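You operate a simulated robot arm through the tools that you are given. There is no shell and no other tool.

You run a simulated robot arm. Do the job below in one go: nothing can be reset, and whatever is moved stays where it is left.

## Task
Zero the orange meter, then probe and dot the black rack's bolt.
Fine: zero it on the bright disc; green dot from 40 m up, red under that; probe and marker go back. A coat counts when it lies all over at full strength: go over it till it gets no stronger.

The check looks at the end state, three seconds after you hand in, the way a careful person would. Anything else that was tipped, shoved, dropped, spilled or broken makes it a failure.

## Robot
A 6-joint arm with a two-finger gripper, fixed in place. Base frame: the origin is at the foot of the arm, x ahead of it, y to its left, z up; the work surface is at about z = 86. Readings come in cm, degrees, newtons and seconds.
Its first joint turns from -166.0 to 166.0 degrees. Payload 3.43 kg.
The TCP is the grasp point between the finger pads, 2 cm short of the fingertips. In the tool frame z runs along the fingers and y along their closing line. The gripper opens to 19 cm. The gripper's body begins 24.8 cm behind the TCP.
Orientation is that of the tool frame in the base frame, as a unit quaternion [x, y, z, w]. With the fingers straight down and closing along the base's y, the tool's x points along the base's -x, its y along +y and its z along -z.

## Interface
- The arm moves only by the tool move_arm. Its argument "series" is a list of rows, each a list of 3 entries, a list of its own where there are three numbers: the shift along the base's x, y, z in units of 20 mm (1.0 is 20 mm), then the turn, a rotation vector about the base's x, y, z in units of 8 degrees (1.0 is 8 degrees), then the closure, from 0 (fully open) to 1 (shut). In form: [[[x, y, z], [ax, ay, az], claw], ...]. A call has 1 to 20 rows; each row shifts and turns the commanded pose from where the row before left it. A call with a number of a shift or a turn outside -1 to 1 is refused whole. Rows are played at 5 a second. More than 5 cm and 8.6 degrees between two rows, or a gripper value outside its range, and nothing of the call is played. A pose out of reach is approached as far as the arm can. The call stops where the force on the tool passes 40 N (or 10 N more than at its start, if that is more) or the arm is blocked; 0.2 s more then pass. The fingers move at their own pace (about 15.3 cm/s each) and stop on an object; they squeeze with about 25 N. The grip force told is the motor's: it shows also when the fingers shut on nothing. Time passes only in rows, and 0.2 s behind the last, so rows that do not move let the fingers close. The reply holds the time, the measured pose of the TCP, the force on the tool along the base axes, the opening and the grip force, in the units named above and with some noise, with the torque about the TCP (base axes, N m) and any sound that the robot's microphone picked up.
- Cameras (640 x 400 px; columns grow to the right, rows downward): "scene" is fixed at [5.12, -49.85, 148.83]; the picture's right is [-0.11, -0.99, 0.00], its down [-0.68, 0.08, -0.73] and it looks along [0.72, -0.08, -0.69] (base axes); focal length 259 px, centre (320, 200). "wrist" rides on the gripper at [7, -0.8, -28.8] in the tool frame; the picture's right is [0.12, 0.99, 0.00], its down [-0.96, 0.12, -0.25] and it looks along [-0.25, 0.03, 0.97] (tool axes); focal length 261 px, centre (320, 200). There is no depth. A picture from a camera that has moved, and an enlarged one, comes with that camera's place and axes in the base frame and with its lens.
- camera(camera): a new picture of that camera. The clock stands still meanwhile.
- lift_body(by): slides the trunk up (or, below 0, down) by that many cm; the arm rides with it, the base frame stays. It gives what a move gives, with no picture.
- zoom(camera, box): a new picture of the part [left, top, right, bottom] of that camera's present view, enlarged. The clock stands still meanwhile.
- close_job(): hands the job in; it is judged then, once.

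Nothing tells you positions but the pictures and the camera data. Unless the task says otherwise, let go and move clear before handing in.

The tools are called after "Emit:" as name(argument=value, ...) on one line, values as JSON. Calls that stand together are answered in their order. move_arm: Moves the arm, as the interface text tells. Its arguments: {"type":"object","properties":{"series":{"type":"array","items":{"type":"array"}}},"required":["series"]} The other tools are called the same way: lift_body (by) slides the trunk up or down; camera (camera) takes a picture; zoom (camera, box) takes an enlarged picture of a part of a camera's view; close_job () hands the job in.

At the start:

```text
time: 0.0
eef_pos: [52.83, -35.92, 126.7]
tcp_rot: [0.0, 1.0, 0.0, 0.0]
wrist_force: [-0.6, -0.2, 0.5]
moment: [0.0, -0.01, 0.01]
opening: 18.99
finger_force: 0.1
trunk travel left (down, up): [-30.0, 14.0]
```

scene: 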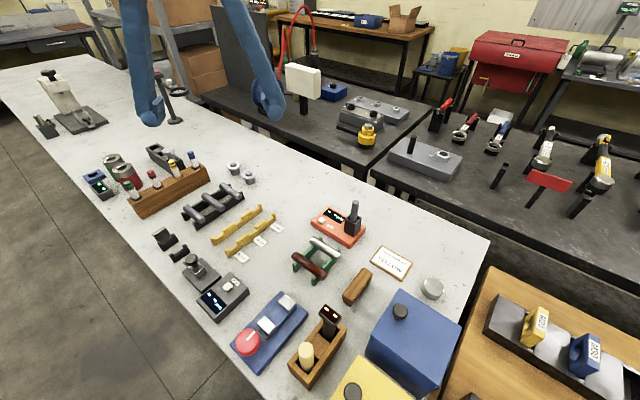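
wrist: 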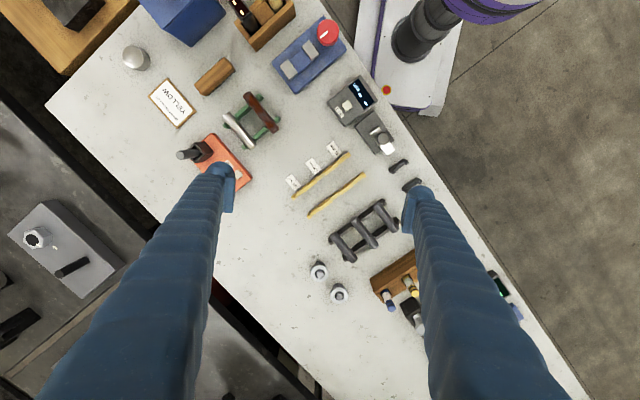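

I see a bench with an orange meter with a dark probe, several racks, a wooden holder of markers and other gear. First I'll take enlarged pictures to identify everything before moving.

Emit:
zoom(camera="scene", box=[280, 190, 440, 290])

Emit:
zoom(camera="scene", box=[160, 150, 320, 250])

Emit:
zoom(camera="scene", box=[70, 130, 230, 230])

Emit:
zoom(camera="scene", box=[140, 220, 300, 320])

Emit:
zoom(camera="wrist", box=[140, 80, 300, 180])

Emit:
zoom(camera="wrist", box=[270, 130, 430, 230])

Emit:
zoom(camera="wrist", box=[290, 220, 450, 320])

```text
4.00 times, centred on (360, 240) of scene
camera zoom: at [5.12, -49.85, 148.83], right [-0.11, -0.99, 0.0], down [-0.68, 0.08, -0.73], along [0.72, -0.08, -0.69], focal length 1036 px, centre (160, 40)
```

zoom: 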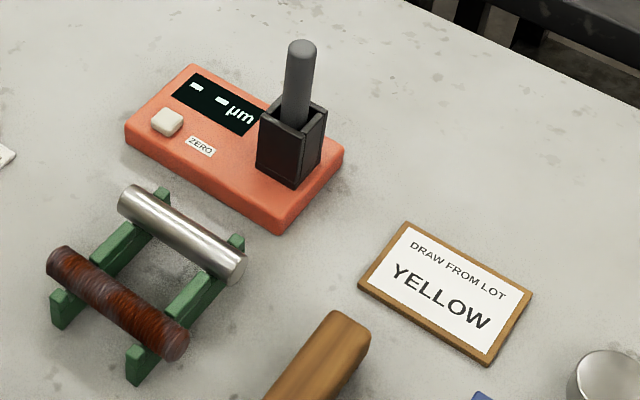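

```text
4.00 times, centred on (240, 200) of scene
camera zoom: at [5.12, -49.85, 148.83], right [-0.11, -0.99, 0.0], down [-0.68, 0.08, -0.73], along [0.72, -0.08, -0.69], focal length 1036 px, centre (640, 200)
```

zoom: 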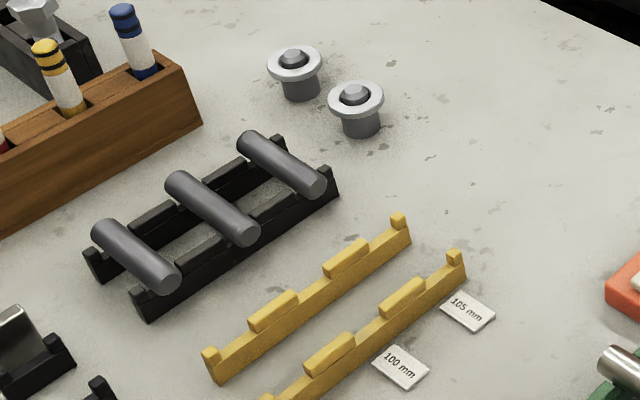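

```text
4.00 times, centred on (150, 180) of scene
camera zoom: at [5.12, -49.85, 148.83], right [-0.11, -0.99, 0.0], down [-0.68, 0.08, -0.73], along [0.72, -0.08, -0.69], focal length 1036 px, centre (1000, 280)
```

zoom: 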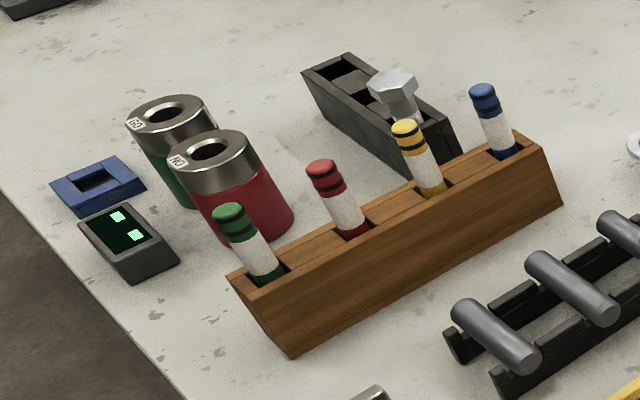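

```text
4.00 times, centred on (220, 270) of scene
camera zoom: at [5.12, -49.85, 148.83], right [-0.11, -0.99, 0.0], down [-0.68, 0.08, -0.73], along [0.72, -0.08, -0.69], focal length 1036 px, centre (720, -80)
```

zoom: 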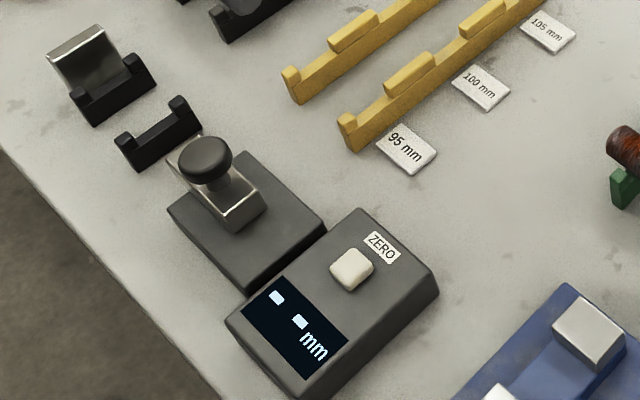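

```text
4.00 times, centred on (220, 130) of wrist
camera zoom: at [45.81, -36.71, 155.3], right [-0.12, 0.99, 0.0], down [0.96, 0.12, 0.25], along [0.25, 0.03, -0.97], focal length 1043 px, centre (720, 480)
```

zoom: 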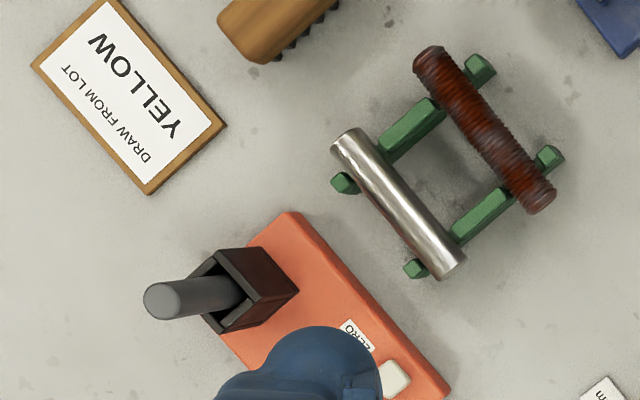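

```text
4.00 times, centred on (350, 180) of wrist
camera zoom: at [45.81, -36.71, 155.3], right [-0.12, 0.99, 0.0], down [0.96, 0.12, 0.25], along [0.25, 0.03, -0.97], focal length 1043 px, centre (200, 280)
```

zoom: 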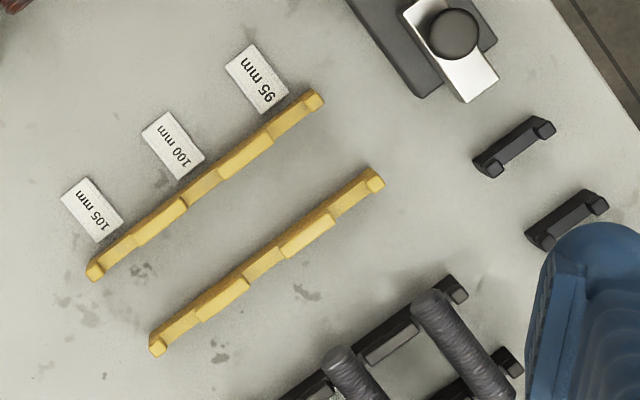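

```text
4.00 times, centred on (370, 270) of wrist
camera zoom: at [45.81, -36.71, 155.3], right [-0.12, 0.99, 0.0], down [0.96, 0.12, 0.25], along [0.25, 0.03, -0.97], focal length 1043 px, centre (120, -80)
```

zoom: 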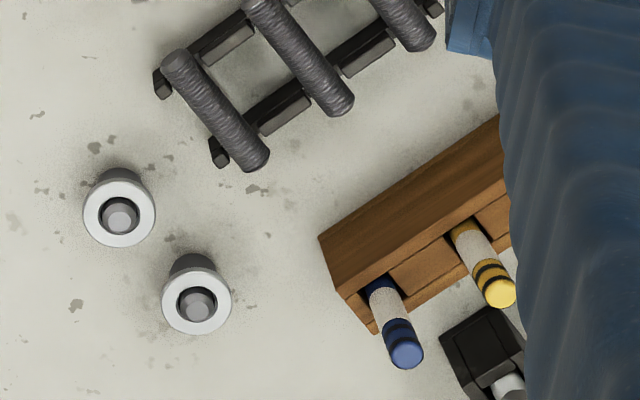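

I see many similar parts, so I keep enlarging to tell the black rack with the bolt, the bright disc and the marker block apart before acting.

Emit:
zoom(camera="scene", box=[140, 135, 220, 185])

Emit:
zoom(camera="scene", box=[340, 230, 500, 330])

Emit:
zoom(camera="scene", box=[220, 280, 380, 380])

Emit:
zoom(camera="scene", box=[330, 80, 490, 180])

Emit:
zoom(camera="scene", box=[20, 50, 180, 150])

Emit:
zoom(camera="scene", box=[300, 300, 460, 400])

Emit:
zoom(camera="scene", box=[480, 280, 640, 400])

Emit:
zoom(camera="scene", box=[470, 110, 640, 220])

Emit:
zoom(camera="wrist", box=[90, 20, 250, 120])

Emit:
zoom(camera="wrist", box=[360, 260, 520, 360])

```text
8.00 times, centred on (180, 160) of scene
camera zoom: at [5.12, -49.85, 148.83], right [-0.11, -0.99, 0.0], down [-0.68, 0.08, -0.73], along [0.72, -0.08, -0.69], focal length 2072 px, centre (1440, 520)
```

zoom: 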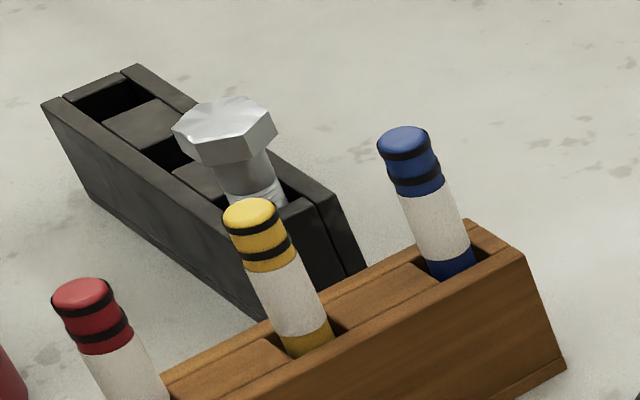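

```text
4.00 times, centred on (420, 280) of scene
camera zoom: at [5.12, -49.85, 148.83], right [-0.11, -0.99, 0.0], down [-0.68, 0.08, -0.73], along [0.72, -0.08, -0.69], focal length 1036 px, centre (-80, -120)
```

zoom: 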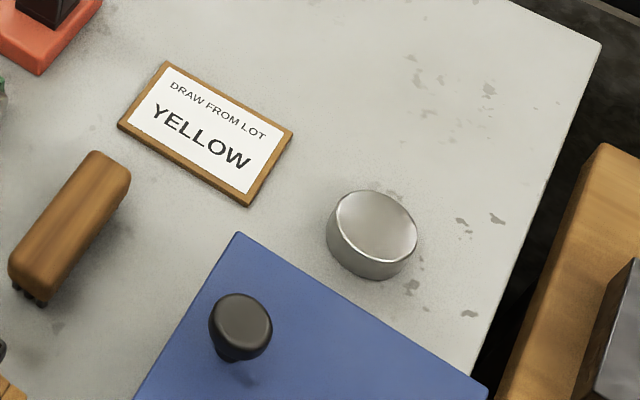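

```text
4.00 times, centred on (300, 330) of scene
camera zoom: at [5.12, -49.85, 148.83], right [-0.11, -0.99, 0.0], down [-0.68, 0.08, -0.73], along [0.72, -0.08, -0.69], focal length 1036 px, centre (400, -320)
```

zoom: 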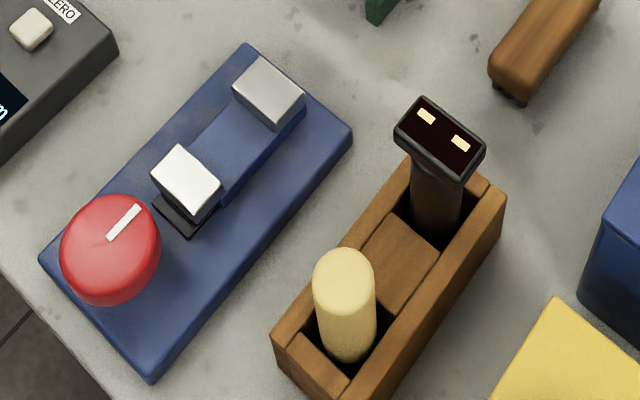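

```text
4.00 times, centred on (410, 130) of scene
camera zoom: at [5.12, -49.85, 148.83], right [-0.11, -0.99, 0.0], down [-0.68, 0.08, -0.73], along [0.72, -0.08, -0.69], focal length 1036 px, centre (-40, 480)
```

zoom: 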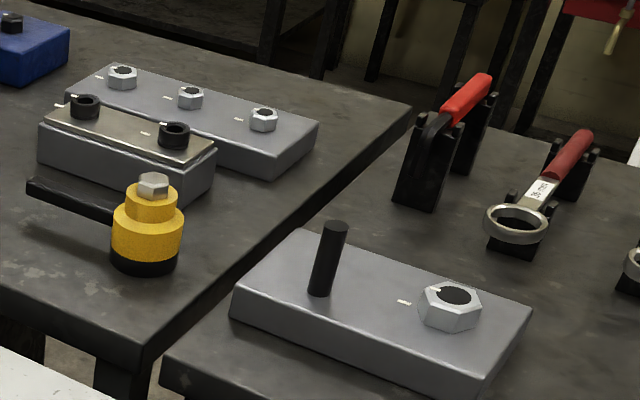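

```text
4.00 times, centred on (100, 100) of scene
camera zoom: at [5.12, -49.85, 148.83], right [-0.11, -0.99, 0.0], down [-0.68, 0.08, -0.73], along [0.72, -0.08, -0.69], focal length 1036 px, centre (1200, 600)
```

zoom: 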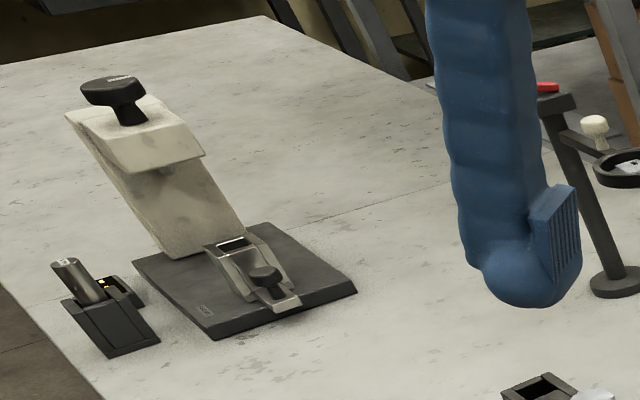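

```text
4.00 times, centred on (380, 350) of scene
camera zoom: at [5.12, -49.85, 148.83], right [-0.11, -0.99, 0.0], down [-0.68, 0.08, -0.73], along [0.72, -0.08, -0.69], focal length 1036 px, centre (80, -400)
```

zoom: 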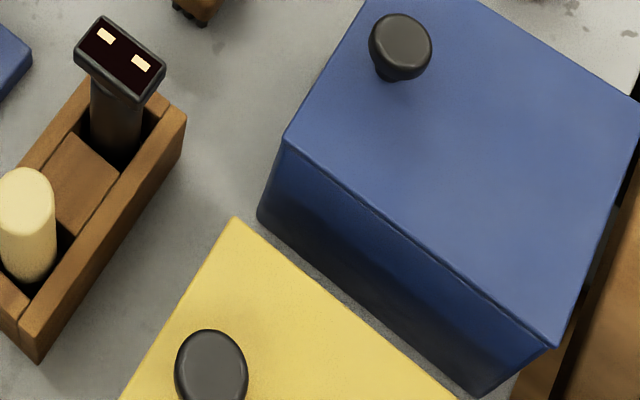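

```text
3.33 times, centred on (560, 340) of scene
camera zoom: at [5.12, -49.85, 148.83], right [-0.11, -0.99, 0.0], down [-0.68, 0.08, -0.73], along [0.72, -0.08, -0.69], focal length 864 px, centre (-480, -267)
```

zoom: 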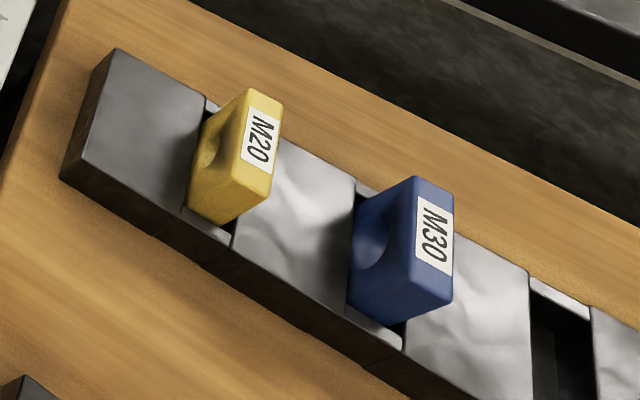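

```text
3.64 times, centred on (555, 165) of scene
camera zoom: at [5.12, -49.85, 148.83], right [-0.11, -0.99, 0.0], down [-0.68, 0.08, -0.73], along [0.72, -0.08, -0.69], focal length 942 px, centre (-534, 327)
```

zoom: 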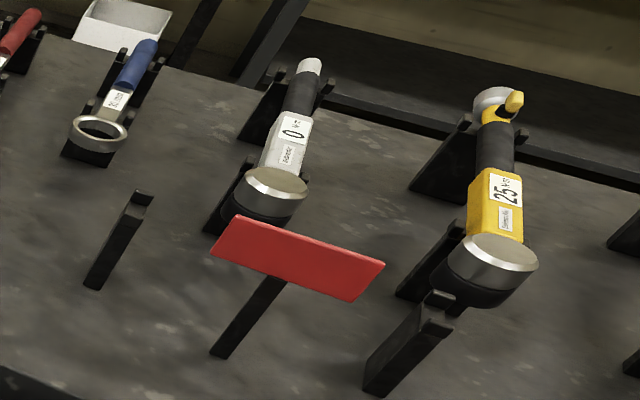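

```text
4.00 times, centred on (170, 70) of wrist
camera zoom: at [45.81, -36.71, 155.3], right [-0.12, 0.99, 0.0], down [0.96, 0.12, 0.25], along [0.25, 0.03, -0.97], focal length 1043 px, centre (920, 720)
```

zoom: 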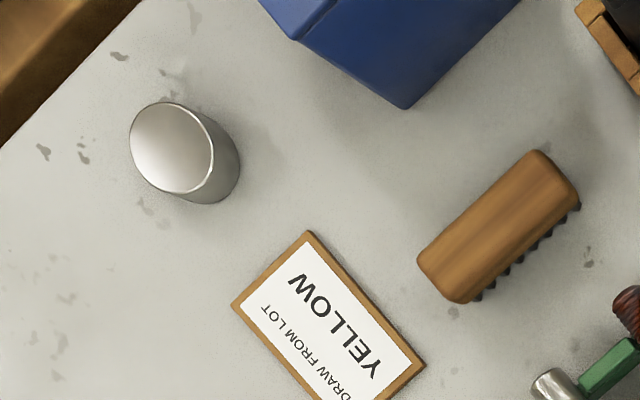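

```text
4.00 times, centred on (440, 310) of wrist
camera zoom: at [45.81, -36.71, 155.3], right [-0.12, 0.99, 0.0], down [0.96, 0.12, 0.25], along [0.25, 0.03, -0.97], focal length 1043 px, centre (-160, -240)
```

zoom: 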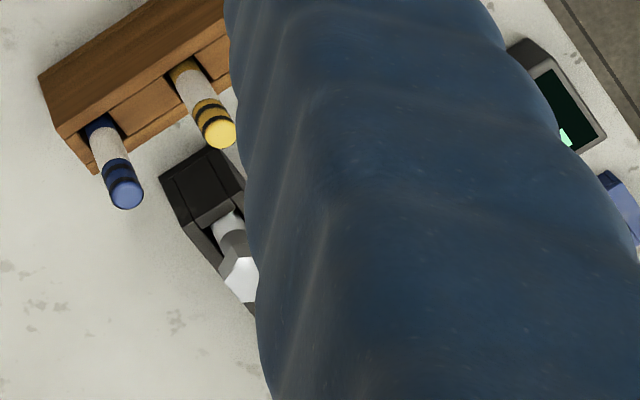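

The orange meter sits near (56,-60), its probe top near (54,-64.5,101), the bright disc near (34,-82), the hex bolt in the black rack near (93.6,-3.5,96), and the markers run from green (73,2) to blue (88,-13). I'll move over the meter for a closer look.

Emit:
move_arm(series=[[[0, -1, 0], [0, 0, 0], 0], [[0, -1, 0], [0, 0, 0], 0], [[0, -1, 0], [0, 0, 0], 0], [[0, -1, 0], [0, 0, 0], 0], [[0, -1, 0], [0, 0, 0], 0], [[0, -1, 0], [0, 0, 0], 0], [[0, -1, 0], [0, 0, 0], 0], [[0, -1, 0], [0, 0, 0], 0], [[0, -1, 0], [0, 0, 0], 0], [[0, -1, 0], [0, 0, 0], 0], [[0, -1, 0], [0, 0, 0], 0], [[0, -1, 0], [0, 0, 0], 0], [[0, 0, 0], [0, 0, 0], 0]])

Emit:
camera(camera="wrist")

Emit:
camera(camera="scene")

```text
time: 2.8
eef_pos: [53.0, -59.88, 126.9]
tcp_rot: [0.0, 1.0, 0.0, 0.001]
wrist_force: [-0.3, 0.0, 0.0]
moment: [0.01, -0.03, -0.03]
opening: 19.0
finger_force: 0.0
trunk travel left (down, up): [-30.0, 14.0]
```

```text
taken
camera wrist: at [45.77, -60.77, 155.38], right [-0.12, 0.99, 0.0], down [0.96, 0.12, 0.25], along [0.25, 0.03, -0.97], focal length 261 px, centre (320, 200)
```

wrist: 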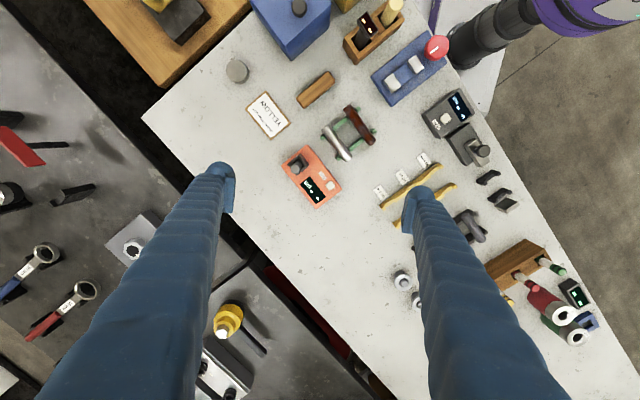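

```text
taken
```

scene: 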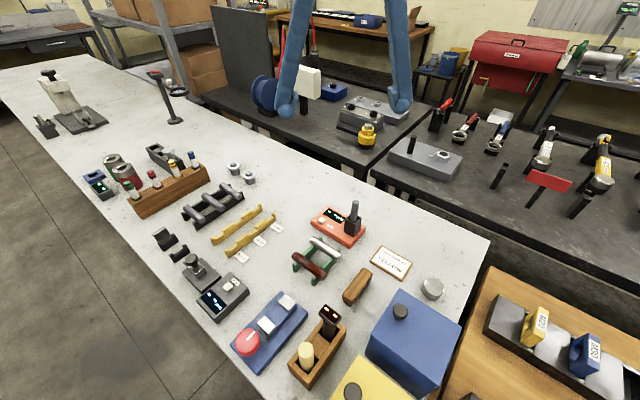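

Emit:
zoom(camera="wrist", box=[260, 140, 356, 200])

Emit:
zoom(camera="wrist", box=[210, 40, 306, 100])

Emit:
zoom(camera="wrist", box=[480, 230, 608, 350])

Emit:
zoom(camera="scene", box=[300, 190, 380, 250])

```text
6.67 times, centred on (308, 170) of wrist
camera zoom: at [45.77, -60.77, 155.38], right [-0.12, 0.99, 0.0], down [0.96, 0.12, 0.25], along [0.25, 0.03, -0.97], focal length 1738 px, centre (400, 400)
```

zoom: 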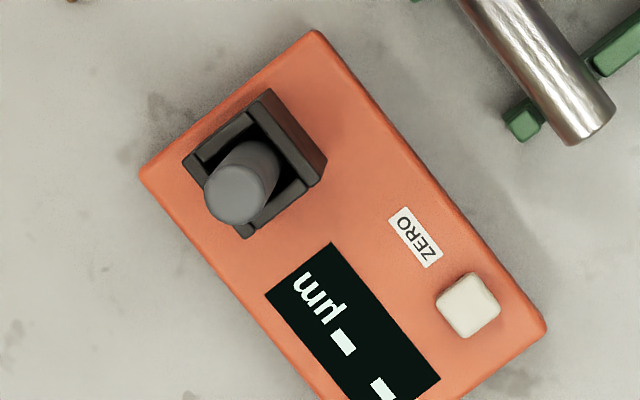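

```text
6.67 times, centred on (258, 70) of wrist
camera zoom: at [45.77, -60.77, 155.38], right [-0.12, 0.99, 0.0], down [0.96, 0.12, 0.25], along [0.25, 0.03, -0.97], focal length 1738 px, centre (733, 1067)
```

zoom: 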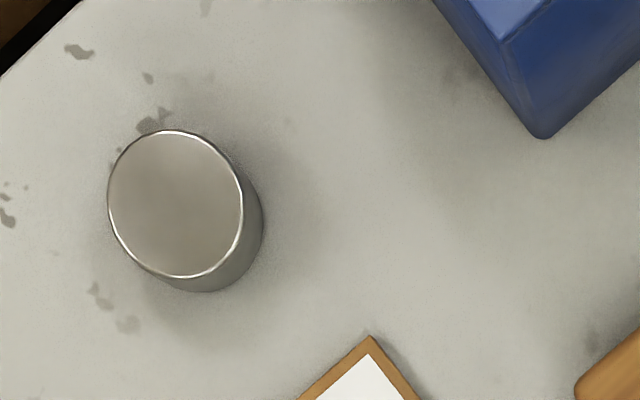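

```text
3.33 times, centred on (544, 290) of wrist
camera zoom: at [45.77, -60.77, 155.38], right [-0.12, 0.99, 0.0], down [0.96, 0.12, 0.25], along [0.25, 0.03, -0.97], focal length 869 px, centre (-427, -100)
```

zoom: 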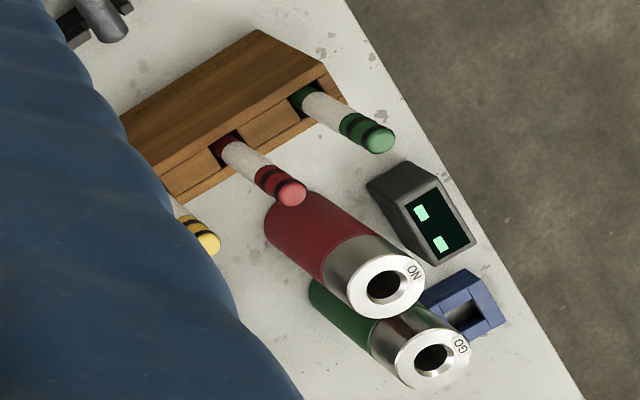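

```text
6.67 times, centred on (340, 220) of scene
camera zoom: at [5.12, -49.85, 148.83], right [-0.11, -0.99, 0.0], down [-0.68, 0.08, -0.73], along [0.72, -0.08, -0.69], focal length 1727 px, centre (187, 67)
```

zoom: 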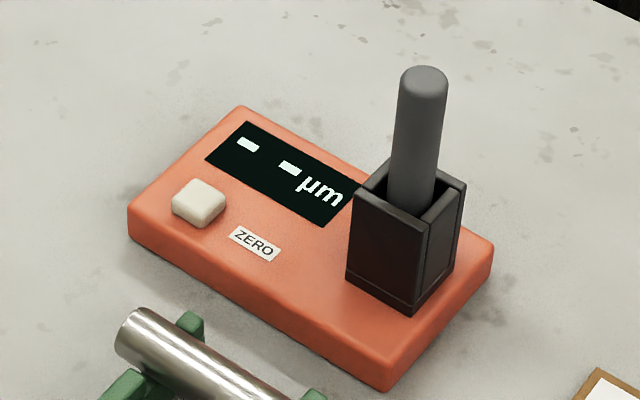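

The probe stands upright at about (53.7,-65.0), top z≈101 in its holder; the bright disc is at about (34.2,-82.0), top z≈88. I'll move above the probe with the fingers partly closed and check alignment.

Emit:
move_arm(series=[[[0.145, -0.847, 0], [0, 0, 0], 0.6], [[0.145, -0.847, 0], [0, 0, 0], 0.6], [[0.145, -0.847, 0], [0, 0, 0], 0.6], [[0, 0, -0.95], [0, 0, 0], 0.6], [[0, 0, -0.95], [0, 0, 0], 0.6], [[0, 0, -0.95], [0, 0, 0], 0.6], [[0, 0, -0.95], [0, 0, 0], 0.6], [[0, 0, -0.95], [0, 0, 0], 0.6], [[0, 0, -0.95], [0, 0, 0], 0.6], [[0, 0, -0.95], [0, 0, 0], 0.6], [[0, 0, -0.95], [0, 0, 0], 0.6], [[0, 0, -0.95], [0, 0, 0], 0.6], [[0, 0, -0.5], [0, 0, 0], 0.6], [[0, 0, 0], [0, 0, 0], 0.6]])

Emit:
camera(camera="wrist")

Emit:
zoom(camera="scene", box=[280, 150, 440, 250])

```text
time: 5.8
eef_pos: [53.85, -64.96, 108.56]
tcp_rot: [0.0, 1.0, 0.0, -0.001]
wrist_force: [-0.3, 0.2, 0.2]
moment: [-0.01, 0.03, 0.0]
opening: 7.61
finger_force: 0.1
trunk travel left (down, up): [-30.0, 14.0]
```

```text
taken
camera wrist: at [46.66, -65.82, 137.12], right [-0.12, 0.99, 0.0], down [0.96, 0.12, 0.25], along [0.24, 0.03, -0.97], focal length 261 px, centre (320, 200)
```

wrist: 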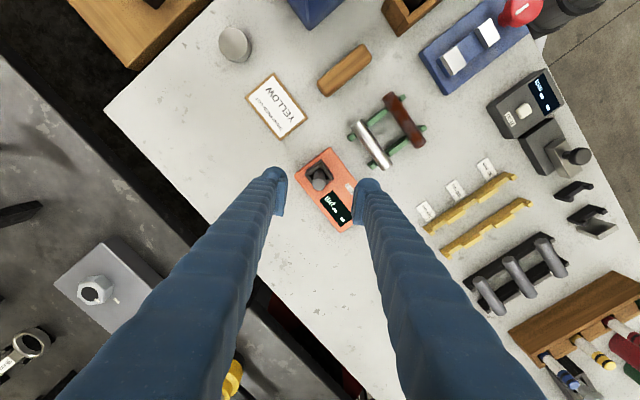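

```text
4.00 times, centred on (360, 200) of scene
camera zoom: at [5.12, -49.85, 148.83], right [-0.11, -0.99, 0.0], down [-0.68, 0.08, -0.73], along [0.72, -0.08, -0.69], focal length 1036 px, centre (160, 200)
```

zoom: 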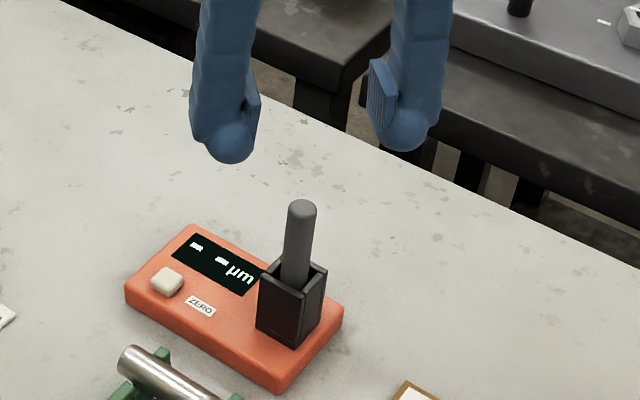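

Emit:
zoom(camera="wrist", box=[272, 140, 368, 200])

```text
6.67 times, centred on (320, 170) of wrist
camera zoom: at [46.66, -65.82, 137.12], right [-0.12, 0.99, 0.0], down [0.96, 0.12, 0.25], along [0.24, 0.03, -0.97], focal length 1738 px, centre (320, 400)
```

zoom: 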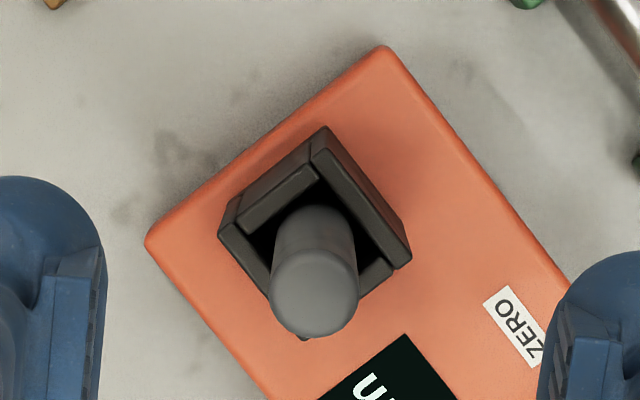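

The probe is centred between the fingers. I descend to z≈98 and close on it.

Emit:
move_arm(series=[[[0, 0, -0.9], [0, 0, 0], 0.6], [[0, 0, -0.9], [0, 0, 0], 0.6], [[0, 0, -0.9], [0, 0, 0], 0.6], [[0, 0, -0.9], [0, 0, 0], 0.6], [[0, 0, -0.9], [0, 0, 0], 0.6], [[0, 0, -0.8], [0, 0, 0], 0.6], [[0, 0, 0], [0, 0, 0], 0.6]])

Emit:
zoom(camera="scene", box=[280, 150, 440, 250])

Emit:
zoom(camera="wrist", box=[240, 130, 400, 230])

```text
time: 7.4
eef_pos: [53.73, -64.99, 97.97]
tcp_rot: [0.0, 1.0, 0.0, 0.0]
wrist_force: [-0.2, -0.5, 0.6]
moment: [0.06, 0.0, 0.02]
opening: 7.61
finger_force: 0.1
trunk travel left (down, up): [-30.0, 14.0]
```

```text
4.00 times, centred on (360, 200) of scene
camera zoom: at [5.12, -49.85, 148.83], right [-0.11, -0.99, 0.0], down [-0.68, 0.08, -0.73], along [0.72, -0.08, -0.69], focal length 1036 px, centre (160, 200)
```

zoom: 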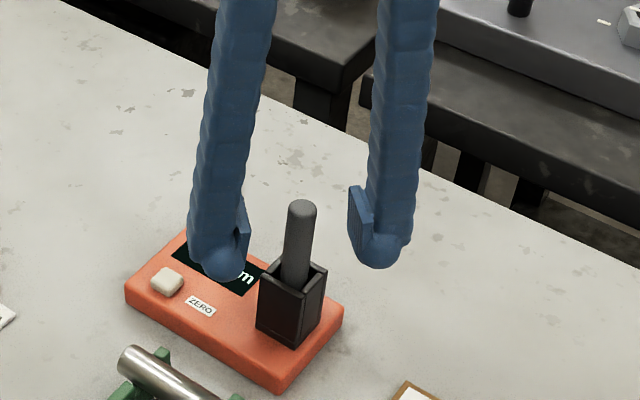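

```text
4.00 times, centred on (320, 180) of wrist
camera zoom: at [46.6, -65.85, 126.55], right [-0.12, 0.99, 0.0], down [0.96, 0.12, 0.25], along [0.25, 0.03, -0.97], focal length 1043 px, centre (320, 280)
```

zoom: 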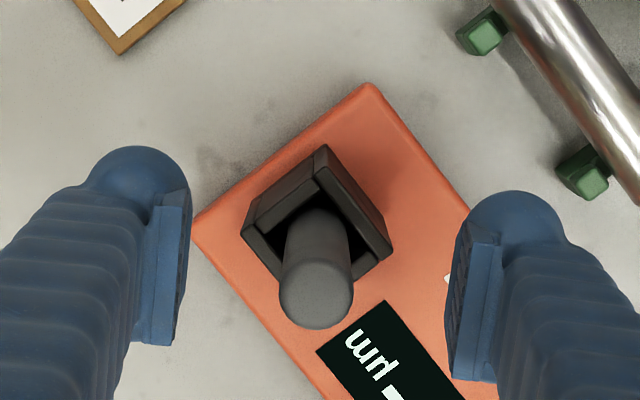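

Emit:
move_arm(series=[[[0, 0, 0], [0, 0, 0], 1], [[0, 0, 0], [0, 0, 0], 1], [[0, 0, 0], [0, 0, 0], 1], [[0, 0, 0], [0, 0, 0], 1]])

Emit:
zoom(camera="scene", box=[280, 150, 440, 250])

```text
time: 8.4
eef_pos: [53.82, -65.01, 97.99]
tcp_rot: [-0.001, 1.0, 0.0, 0.001]
wrist_force: [0.0, -0.7, -0.2]
moment: [-0.01, -0.01, 0.01]
opening: 1.81
finger_force: 24.9
trunk travel left (down, up): [-30.0, 14.0]
```

```text
4.00 times, centred on (360, 200) of scene
camera zoom: at [5.12, -49.85, 148.83], right [-0.11, -0.99, 0.0], down [-0.68, 0.08, -0.73], along [0.72, -0.08, -0.69], focal length 1036 px, centre (160, 200)
```

zoom: 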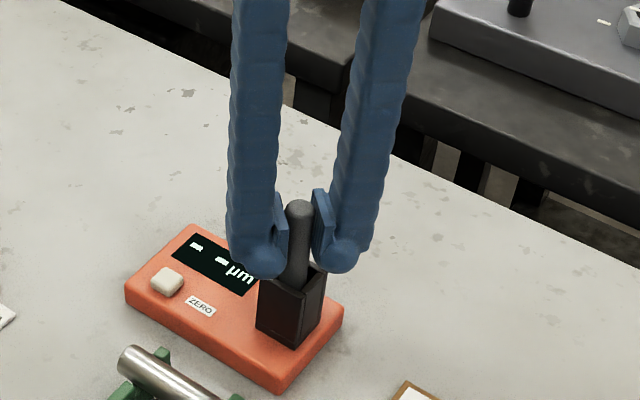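

Gripped, 1.8 cm thick. I lift straight up and look at the probe.

Emit:
move_arm(series=[[[0, 0, 0.5], [0, 0, 0], 1], [[0, 0, 1], [0, 0, 0], 1], [[0, 0, 1], [0, 0, 0], 1], [[0, 0, 1], [0, 0, 0], 1], [[0, 0, 1], [0, 0, 0], 1], [[0, 0, 1], [0, 0, 0], 1], [[0, 0, 1], [0, 0, 0], 1], [[0, 0, 0.5], [0, 0, 0], 1], [[0, 0, 0], [0, 0, 0], 1]])

Emit:
zoom(camera="scene", box=[280, 120, 440, 250])

Emit:
zoom(camera="wrist", box=[240, 130, 400, 230])

```text
time: 10.4
eef_pos: [53.78, -64.96, 112.19]
tcp_rot: [0.0, 1.0, 0.0, 0.0]
wrist_force: [0.0, -0.2, -0.5]
moment: [0.04, -0.01, 0.01]
opening: 1.83
finger_force: 25.1
trunk travel left (down, up): [-30.0, 14.0]
```

```text
3.08 times, centred on (360, 185) of scene
camera zoom: at [5.12, -49.85, 148.83], right [-0.11, -0.99, 0.0], down [-0.68, 0.08, -0.73], along [0.72, -0.08, -0.69], focal length 797 px, centre (197, 246)
```

zoom: 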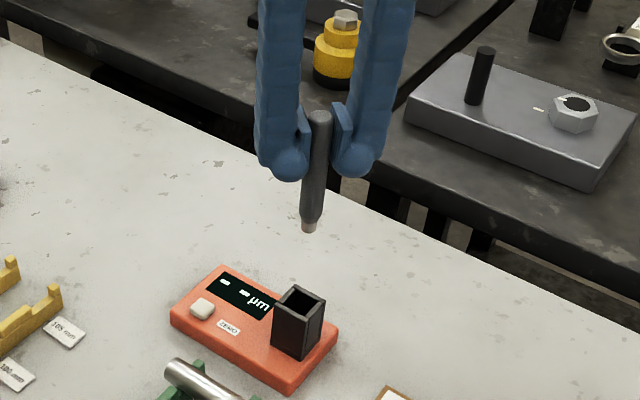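

```text
4.00 times, centred on (320, 180) of wrist
camera zoom: at [46.68, -65.75, 140.65], right [-0.12, 0.99, 0.0], down [0.96, 0.11, 0.25], along [0.24, 0.03, -0.97], focal length 1043 px, centre (320, 280)
```

zoom: 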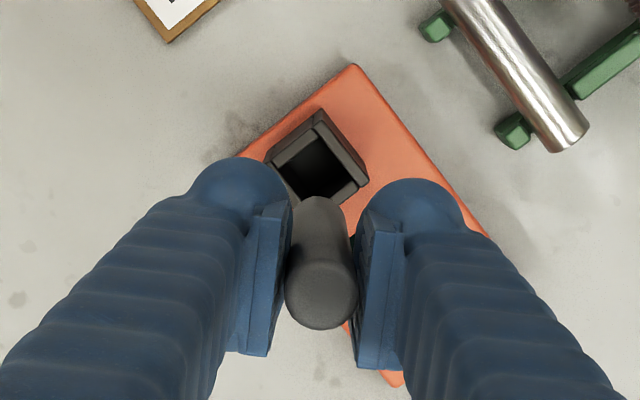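

The probe has a narrow tip about 8.8 cm below the TCP. I carry it over to the bright disc and stop a few cm above.

Emit:
move_arm(series=[[[-0.886, -0.773, 0], [0, 0, 0], 1], [[-0.886, -0.773, 0], [0, 0, 0], 1], [[-0.886, -0.773, 0], [0, 0, 0], 1], [[-0.886, -0.773, 0], [0, 0, 0], 1], [[-0.886, -0.773, 0], [0, 0, 0], 1], [[-0.886, -0.773, 0], [0, 0, 0], 1], [[-0.886, -0.773, 0], [0, 0, 0], 1], [[-0.886, -0.773, 0], [0, 0, 0], 1], [[-0.886, -0.773, 0], [0, 0, 0], 1], [[-0.886, -0.773, 0], [0, 0, 0], 1], [[-0.89, -0.77, 0], [0, 0, 0], 1], [[0, 0, 0], [0, 0, 0], 1], [[0, 0, -1], [0, 0, 0], 1], [[0, 0, -1], [0, 0, 0], 1], [[0, 0, -1], [0, 0, 0], 1], [[0, 0, -1], [0, 0, 0], 1], [[0, 0, -0.5], [0, 0, 0], 1], [[0, 0, -0.5], [0, 0, 0], 1], [[0, 0, 0], [0, 0, 0], 1]])

Emit:
zoom(camera="scene", box=[380, 220, 480, 310])

Emit:
zoom(camera="wrist", box=[240, 130, 400, 230])

Emit:
camera(camera="scene")

```text
time: 14.4
eef_pos: [34.33, -81.9, 102.12]
tcp_rot: [-0.001, 1.0, 0.0, 0.0]
wrist_force: [-0.2, -0.1, -1.2]
moment: [0.04, -0.03, 0.04]
opening: 1.79
finger_force: 25.3
trunk travel left (down, up): [-30.0, 14.0]
```

```text
4.44 times, centred on (430, 265) of scene
camera zoom: at [5.12, -49.85, 148.83], right [-0.11, -0.99, 0.0], down [-0.68, 0.08, -0.73], along [0.72, -0.08, -0.69], focal length 1151 px, centre (-169, -89)
```

zoom: 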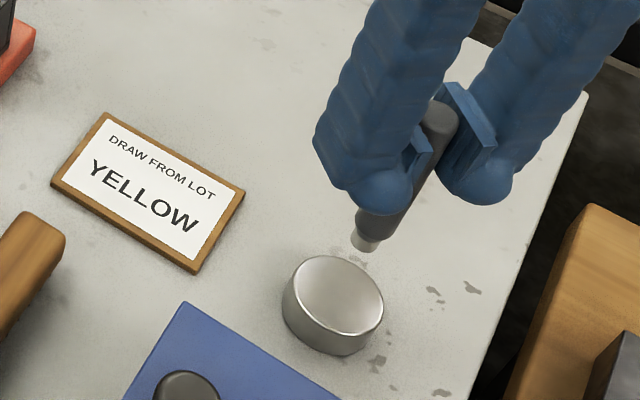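

```text
4.00 times, centred on (320, 180) of wrist
camera zoom: at [27.13, -82.83, 130.68], right [-0.12, 0.99, 0.0], down [0.96, 0.11, 0.25], along [0.25, 0.03, -0.97], focal length 1043 px, centre (320, 280)
```

zoom: 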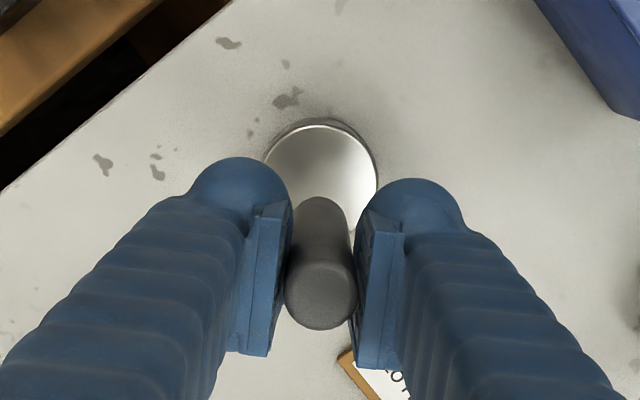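

```text
taken
```

scene: 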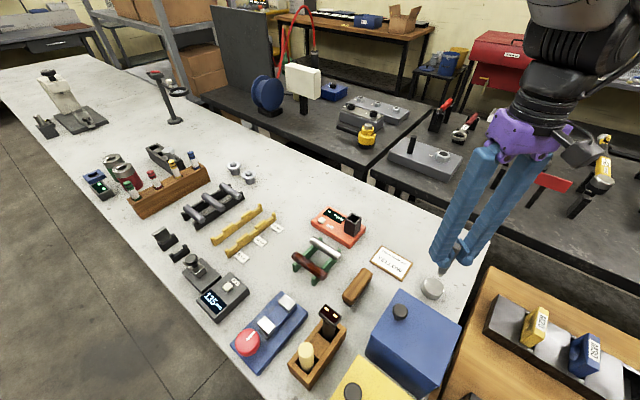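

Emit:
zoom(camera="scene", box=[180, 250, 260, 320])

Emit:
zoom(camera="scene", box=[300, 200, 380, 250])

Emit:
zoom(camera="scene", box=[70, 150, 130, 200])

```text
5.71 times, centred on (220, 285) of scene
camera zoom: at [5.12, -49.85, 148.83], right [-0.11, -0.99, 0.0], down [-0.68, 0.08, -0.73], along [0.72, -0.08, -0.69], focal length 1480 px, centre (891, -286)
```

zoom: 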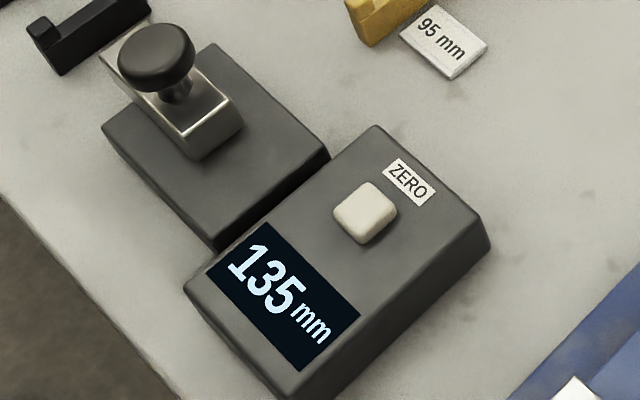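

```text
8.00 times, centred on (340, 225) of scene
camera zoom: at [5.12, -49.85, 148.83], right [-0.11, -0.99, 0.0], down [-0.68, 0.08, -0.73], along [0.72, -0.08, -0.69], focal length 2072 px, centre (160, 0)
```

zoom: 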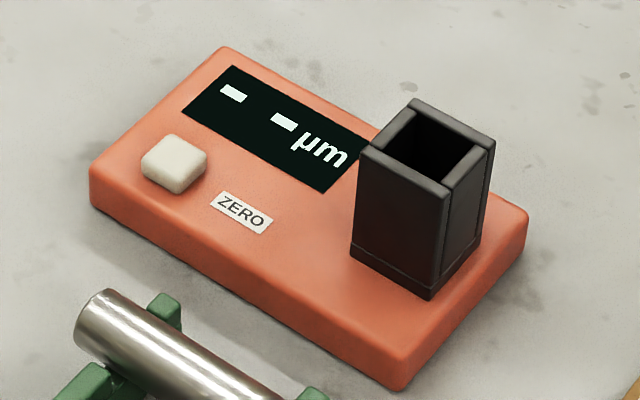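

```text
8.00 times, centred on (100, 175) of scene
camera zoom: at [5.12, -49.85, 148.83], right [-0.11, -0.99, 0.0], down [-0.68, 0.08, -0.73], along [0.72, -0.08, -0.69], focal length 2072 px, centre (2080, 400)
```

zoom: 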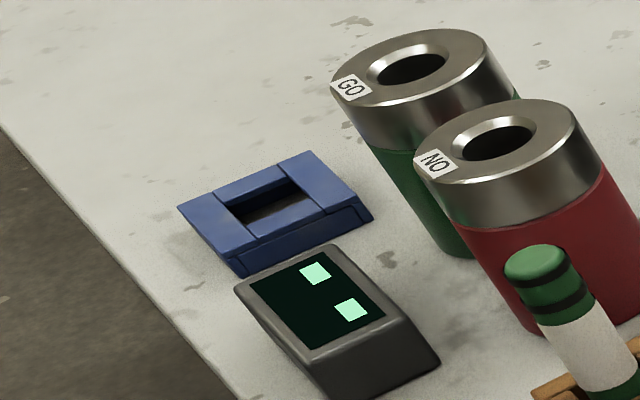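

The probe is over the disc centre, tip at about z≈93.3. I lower it, going slowly near contact.

Emit:
move_arm(series=[[[0, 0, -0.5], [0, 0, 0], 1], [[0, 0, -0.5], [0, 0, 0], 1], [[0, 0, -0.5], [0, 0, 0], 1], [[0, 0, -0.5], [0, 0, 0], 1], [[0, 0, -0.1], [0, 0, 0], 1], [[0, 0, -0.1], [0, 0, 0], 1], [[0, 0, 0], [0, 0, 0], 1]])

Emit:
zoom(camera="scene", box=[380, 220, 480, 310])

```text
time: 16.0
eef_pos: [34.21, -82.16, 97.65]
tcp_rot: [0.0, 1.0, 0.0, 0.0]
wrist_force: [-0.6, 0.2, -0.3]
moment: [0.05, 0.0, 0.0]
opening: 1.79
finger_force: 25.1
trunk travel left (down, up): [-30.0, 14.0]
```

```text
4.44 times, centred on (430, 265) of scene
camera zoom: at [5.12, -49.85, 148.83], right [-0.11, -0.99, 0.0], down [-0.68, 0.08, -0.73], along [0.72, -0.08, -0.69], focal length 1151 px, centre (-169, -89)
```

zoom: 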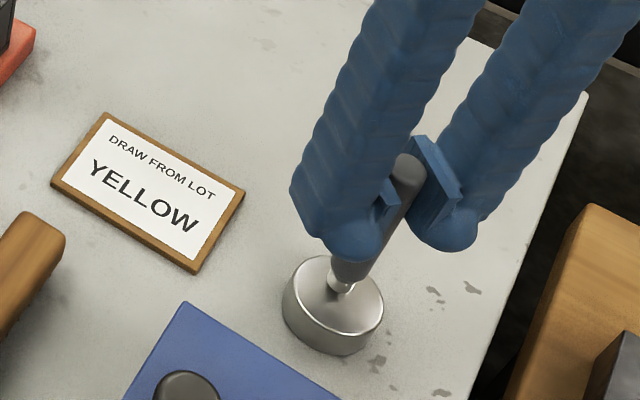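

Emit:
move_arm(series=[[[0, 0, -0.05], [0, 0, 0], 1], [[0, 0, -0.05], [0, 0, 0], 1], [[0, 0, -0.05], [0, 0, 0], 1], [[0, 0, 0], [0, 0, 0], 1]])

Emit:
zoom(camera="scene", box=[300, 200, 380, 250])

Emit:
zoom(camera="scene", box=[405, 260, 455, 300])

```text
time: 17.0
eef_pos: [34.18, -81.84, 97.42]
tcp_rot: [0.0, 1.0, 0.0, -0.001]
wrist_force: [0.0, 0.3, 0.1]
moment: [-0.01, -0.02, 0.02]
opening: 1.79
finger_force: 24.8
trunk travel left (down, up): [-30.0, 14.0]
```

```text
8.00 times, centred on (340, 225) of scene
camera zoom: at [5.12, -49.85, 148.83], right [-0.11, -0.99, 0.0], down [-0.68, 0.08, -0.73], along [0.72, -0.08, -0.69], focal length 2072 px, centre (160, 0)
```

zoom: 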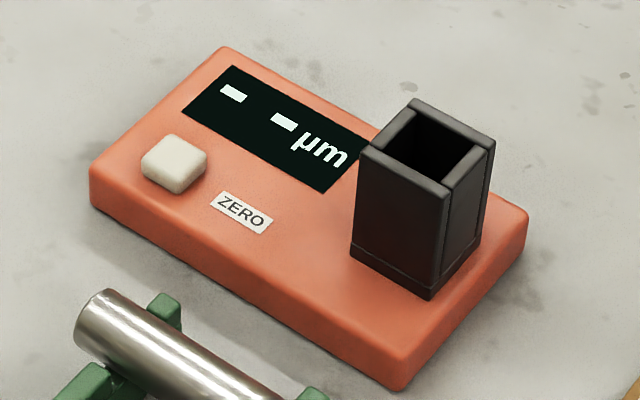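

```text
10.00 times, centred on (430, 280) of scene
camera zoom: at [5.12, -49.85, 148.83], right [-0.11, -0.99, 0.0], down [-0.68, 0.08, -0.73], along [0.72, -0.08, -0.69], focal length 2590 px, centre (-780, -600)
```

zoom: 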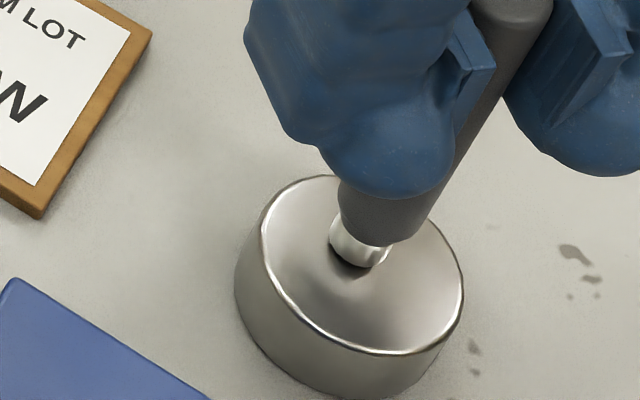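

Emit:
move_arm(series=[[[0, 0, -0.05], [0, 0, 0], 1], [[0, 0, -0.05], [0, 0, 0], 1], [[0, 0, 0], [0, 0, 0], 1]])

Emit:
move_arm(series=[[[0, 0, -0.04], [0, 0, 0], 1], [[0, 0, 0], [0, 0, 0], 1]])

Emit:
zoom(camera="scene", box=[405, 260, 455, 300])

Emit:
zoom(camera="scene", box=[300, 200, 380, 250])

```text
time: 17.8
eef_pos: [34.3, -81.96, 97.32]
tcp_rot: [0.0, 1.0, 0.0, 0.0]
wrist_force: [0.5, 0.6, 4.6]
moment: [0.05, 0.01, -0.01]
opening: 1.77
finger_force: 24.9
trunk travel left (down, up): [-30.0, 14.0]
```

```text
time: 18.4
eef_pos: [34.36, -81.93, 97.27]
tcp_rot: [0.001, 1.0, 0.0, 0.001]
wrist_force: [0.8, -0.6, 11.0]
moment: [-0.09, -0.09, 0.0]
opening: 1.79
finger_force: 25.0
trunk travel left (down, up): [-30.0, 14.0]
```

```text
10.00 times, centred on (430, 280) of scene
camera zoom: at [5.12, -49.85, 148.83], right [-0.11, -0.99, 0.0], down [-0.68, 0.08, -0.73], along [0.72, -0.08, -0.69], focal length 2590 px, centre (-780, -600)
```

zoom: 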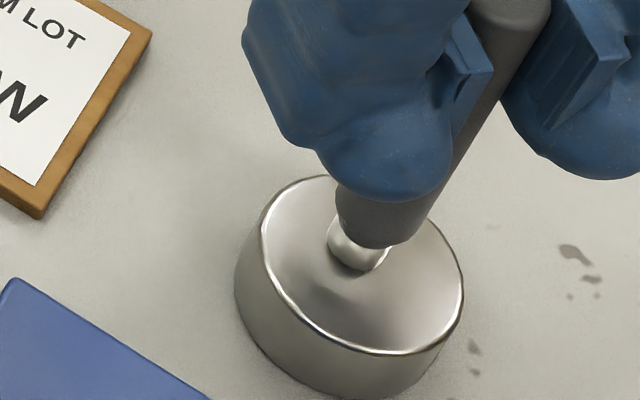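

```text
8.00 times, centred on (340, 225) of scene
camera zoom: at [5.12, -49.85, 148.83], right [-0.11, -0.99, 0.0], down [-0.68, 0.08, -0.73], along [0.72, -0.08, -0.69], focal length 2072 px, centre (160, 0)
```

zoom: 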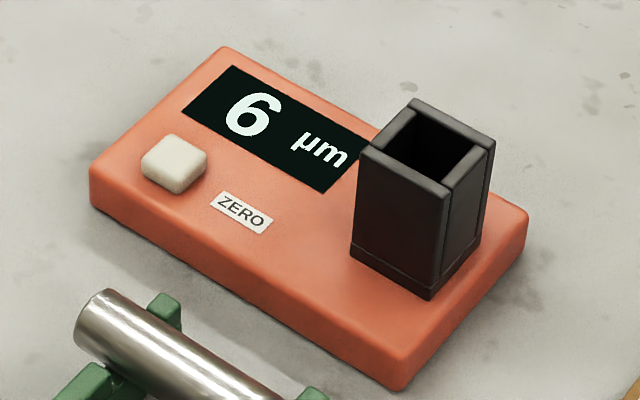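

The meter reads 6 µm on the bright disc. I lift off and see whether the display holds.

Emit:
move_arm(series=[[[0, 0, 0], [0, 0, 0], 1], [[0, 0, 0], [0, 0, 0], 1], [[0, 0, 0.2], [0, 0, 0], 1], [[0, 0, 0.4], [0, 0, 0], 1], [[0, 0, 0], [0, 0, 0], 1]])

Emit:
zoom(camera="scene", box=[300, 200, 380, 250])

Emit:
zoom(camera="scene", box=[405, 250, 455, 300])

```text
time: 19.6
eef_pos: [34.18, -81.88, 98.39]
tcp_rot: [0.0, 1.0, 0.001, 0.0]
wrist_force: [-0.4, 0.1, -0.8]
moment: [-0.02, -0.01, 0.01]
opening: 1.75
finger_force: 25.5
trunk travel left (down, up): [-30.0, 14.0]
```

```text
8.00 times, centred on (340, 225) of scene
camera zoom: at [5.12, -49.85, 148.83], right [-0.11, -0.99, 0.0], down [-0.68, 0.08, -0.73], along [0.72, -0.08, -0.69], focal length 2072 px, centre (160, 0)
```

zoom: 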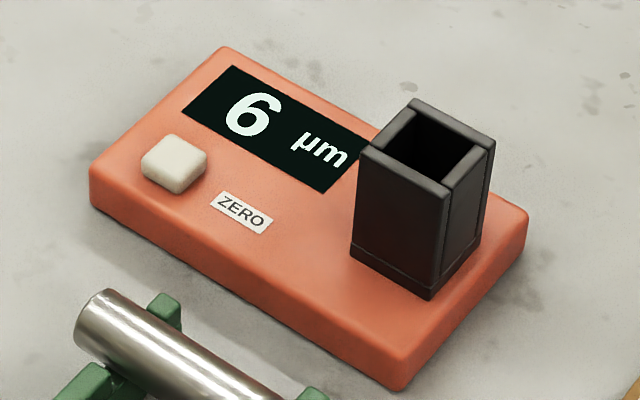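

```text
8.00 times, centred on (430, 275) of scene
camera zoom: at [5.12, -49.85, 148.83], right [-0.11, -0.99, 0.0], down [-0.68, 0.08, -0.73], along [0.72, -0.08, -0.69], focal length 2072 px, centre (-560, -400)
```

zoom: 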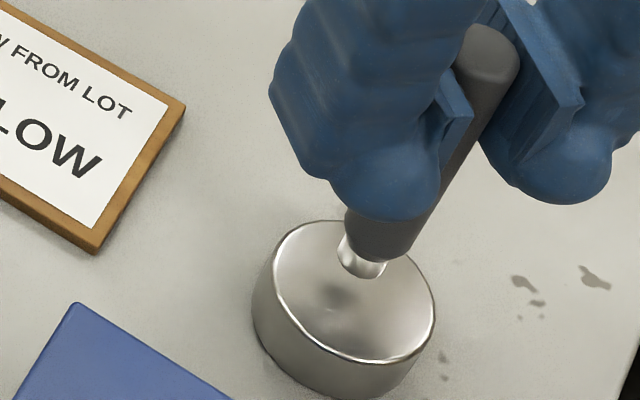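

The reading of 6 µm holds after lift-off, so I can press ZERO now. I'll carry the probe high over the meter toward the ZERO button at about (58.4,-56.4,89.8).

Emit:
move_arm(series=[[[0, 0, 1], [0, 0, 0], 1], [[0, 0, 1], [0, 0, 0], 1], [[0, 0, 1], [0, 0, 0], 1], [[0, 0, 1], [0, 0, 0], 1], [[0, 0, 1], [0, 0, 0], 1], [[0, 0, 1], [0, 0, 0], 1], [[0, 0, 1], [0, 0, 0], 1], [[0, 0, 0], [0, 0, 0], 1]])

Emit:
move_arm(series=[[[0.931, 0.985, 0], [0, 0, 0], 1], [[0.931, 0.985, 0], [0, 0, 0], 1], [[0.931, 0.985, 0], [0, 0, 0], 1], [[0.931, 0.985, 0], [0, 0, 0], 1], [[0.931, 0.985, 0], [0, 0, 0], 1], [[0.931, 0.985, 0], [0, 0, 0], 1], [[0.931, 0.985, 0], [0, 0, 0], 1], [[0.931, 0.985, 0], [0, 0, 0], 1], [[0.931, 0.985, 0], [0, 0, 0], 1], [[0.931, 0.985, 0], [0, 0, 0], 1], [[0.931, 0.985, 0], [0, 0, 0], 1], [[0.931, 0.985, 0], [0, 0, 0], 1], [[0.928, 0.98, 0], [0, 0, 0], 1], [[0, 0, 0], [0, 0, 0], 1], [[0, 0, 0], [0, 0, 0], 1]])

Emit:
camera(camera="wrist")

Emit:
zoom(camera="scene", box=[280, 140, 400, 250])

```text
time: 21.4
eef_pos: [34.35, -81.94, 112.33]
tcp_rot: [0.0, 1.0, 0.0, 0.0]
wrist_force: [-0.1, 0.9, -1.3]
moment: [-0.02, 0.02, 0.0]
opening: 1.77
finger_force: 24.4
trunk travel left (down, up): [-30.0, 14.0]
```

```text
time: 24.6
eef_pos: [58.43, -56.36, 112.21]
tcp_rot: [0.0, 1.0, 0.0, -0.001]
wrist_force: [0.8, -0.2, -0.7]
moment: [0.04, 0.01, 0.02]
opening: 1.76
finger_force: 25.2
trunk travel left (down, up): [-30.0, 14.0]
```

```text
taken
camera wrist: at [51.29, -57.21, 140.8], right [-0.12, 0.99, 0.0], down [0.96, 0.11, 0.25], along [0.24, 0.03, -0.97], focal length 261 px, centre (320, 200)
```

wrist: 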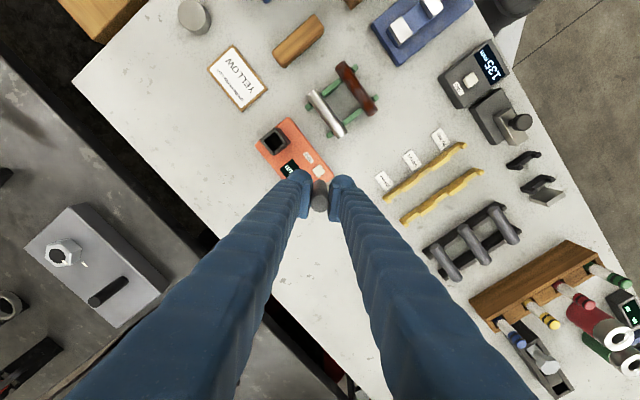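

```text
3.64 times, centred on (340, 195) of scene
camera zoom: at [5.12, -49.85, 148.83], right [-0.11, -0.99, 0.0], down [-0.68, 0.08, -0.73], along [0.72, -0.08, -0.69], focal length 942 px, centre (247, 218)
```

zoom: 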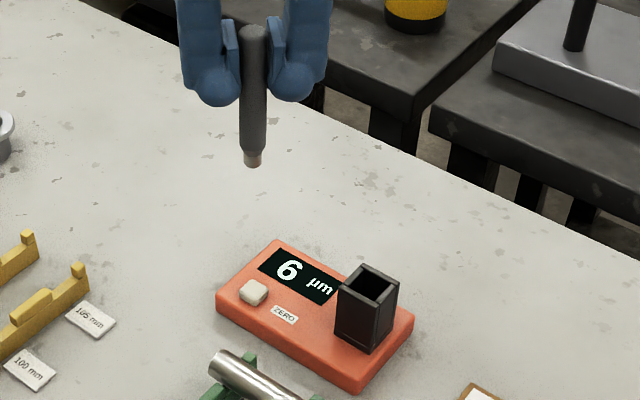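

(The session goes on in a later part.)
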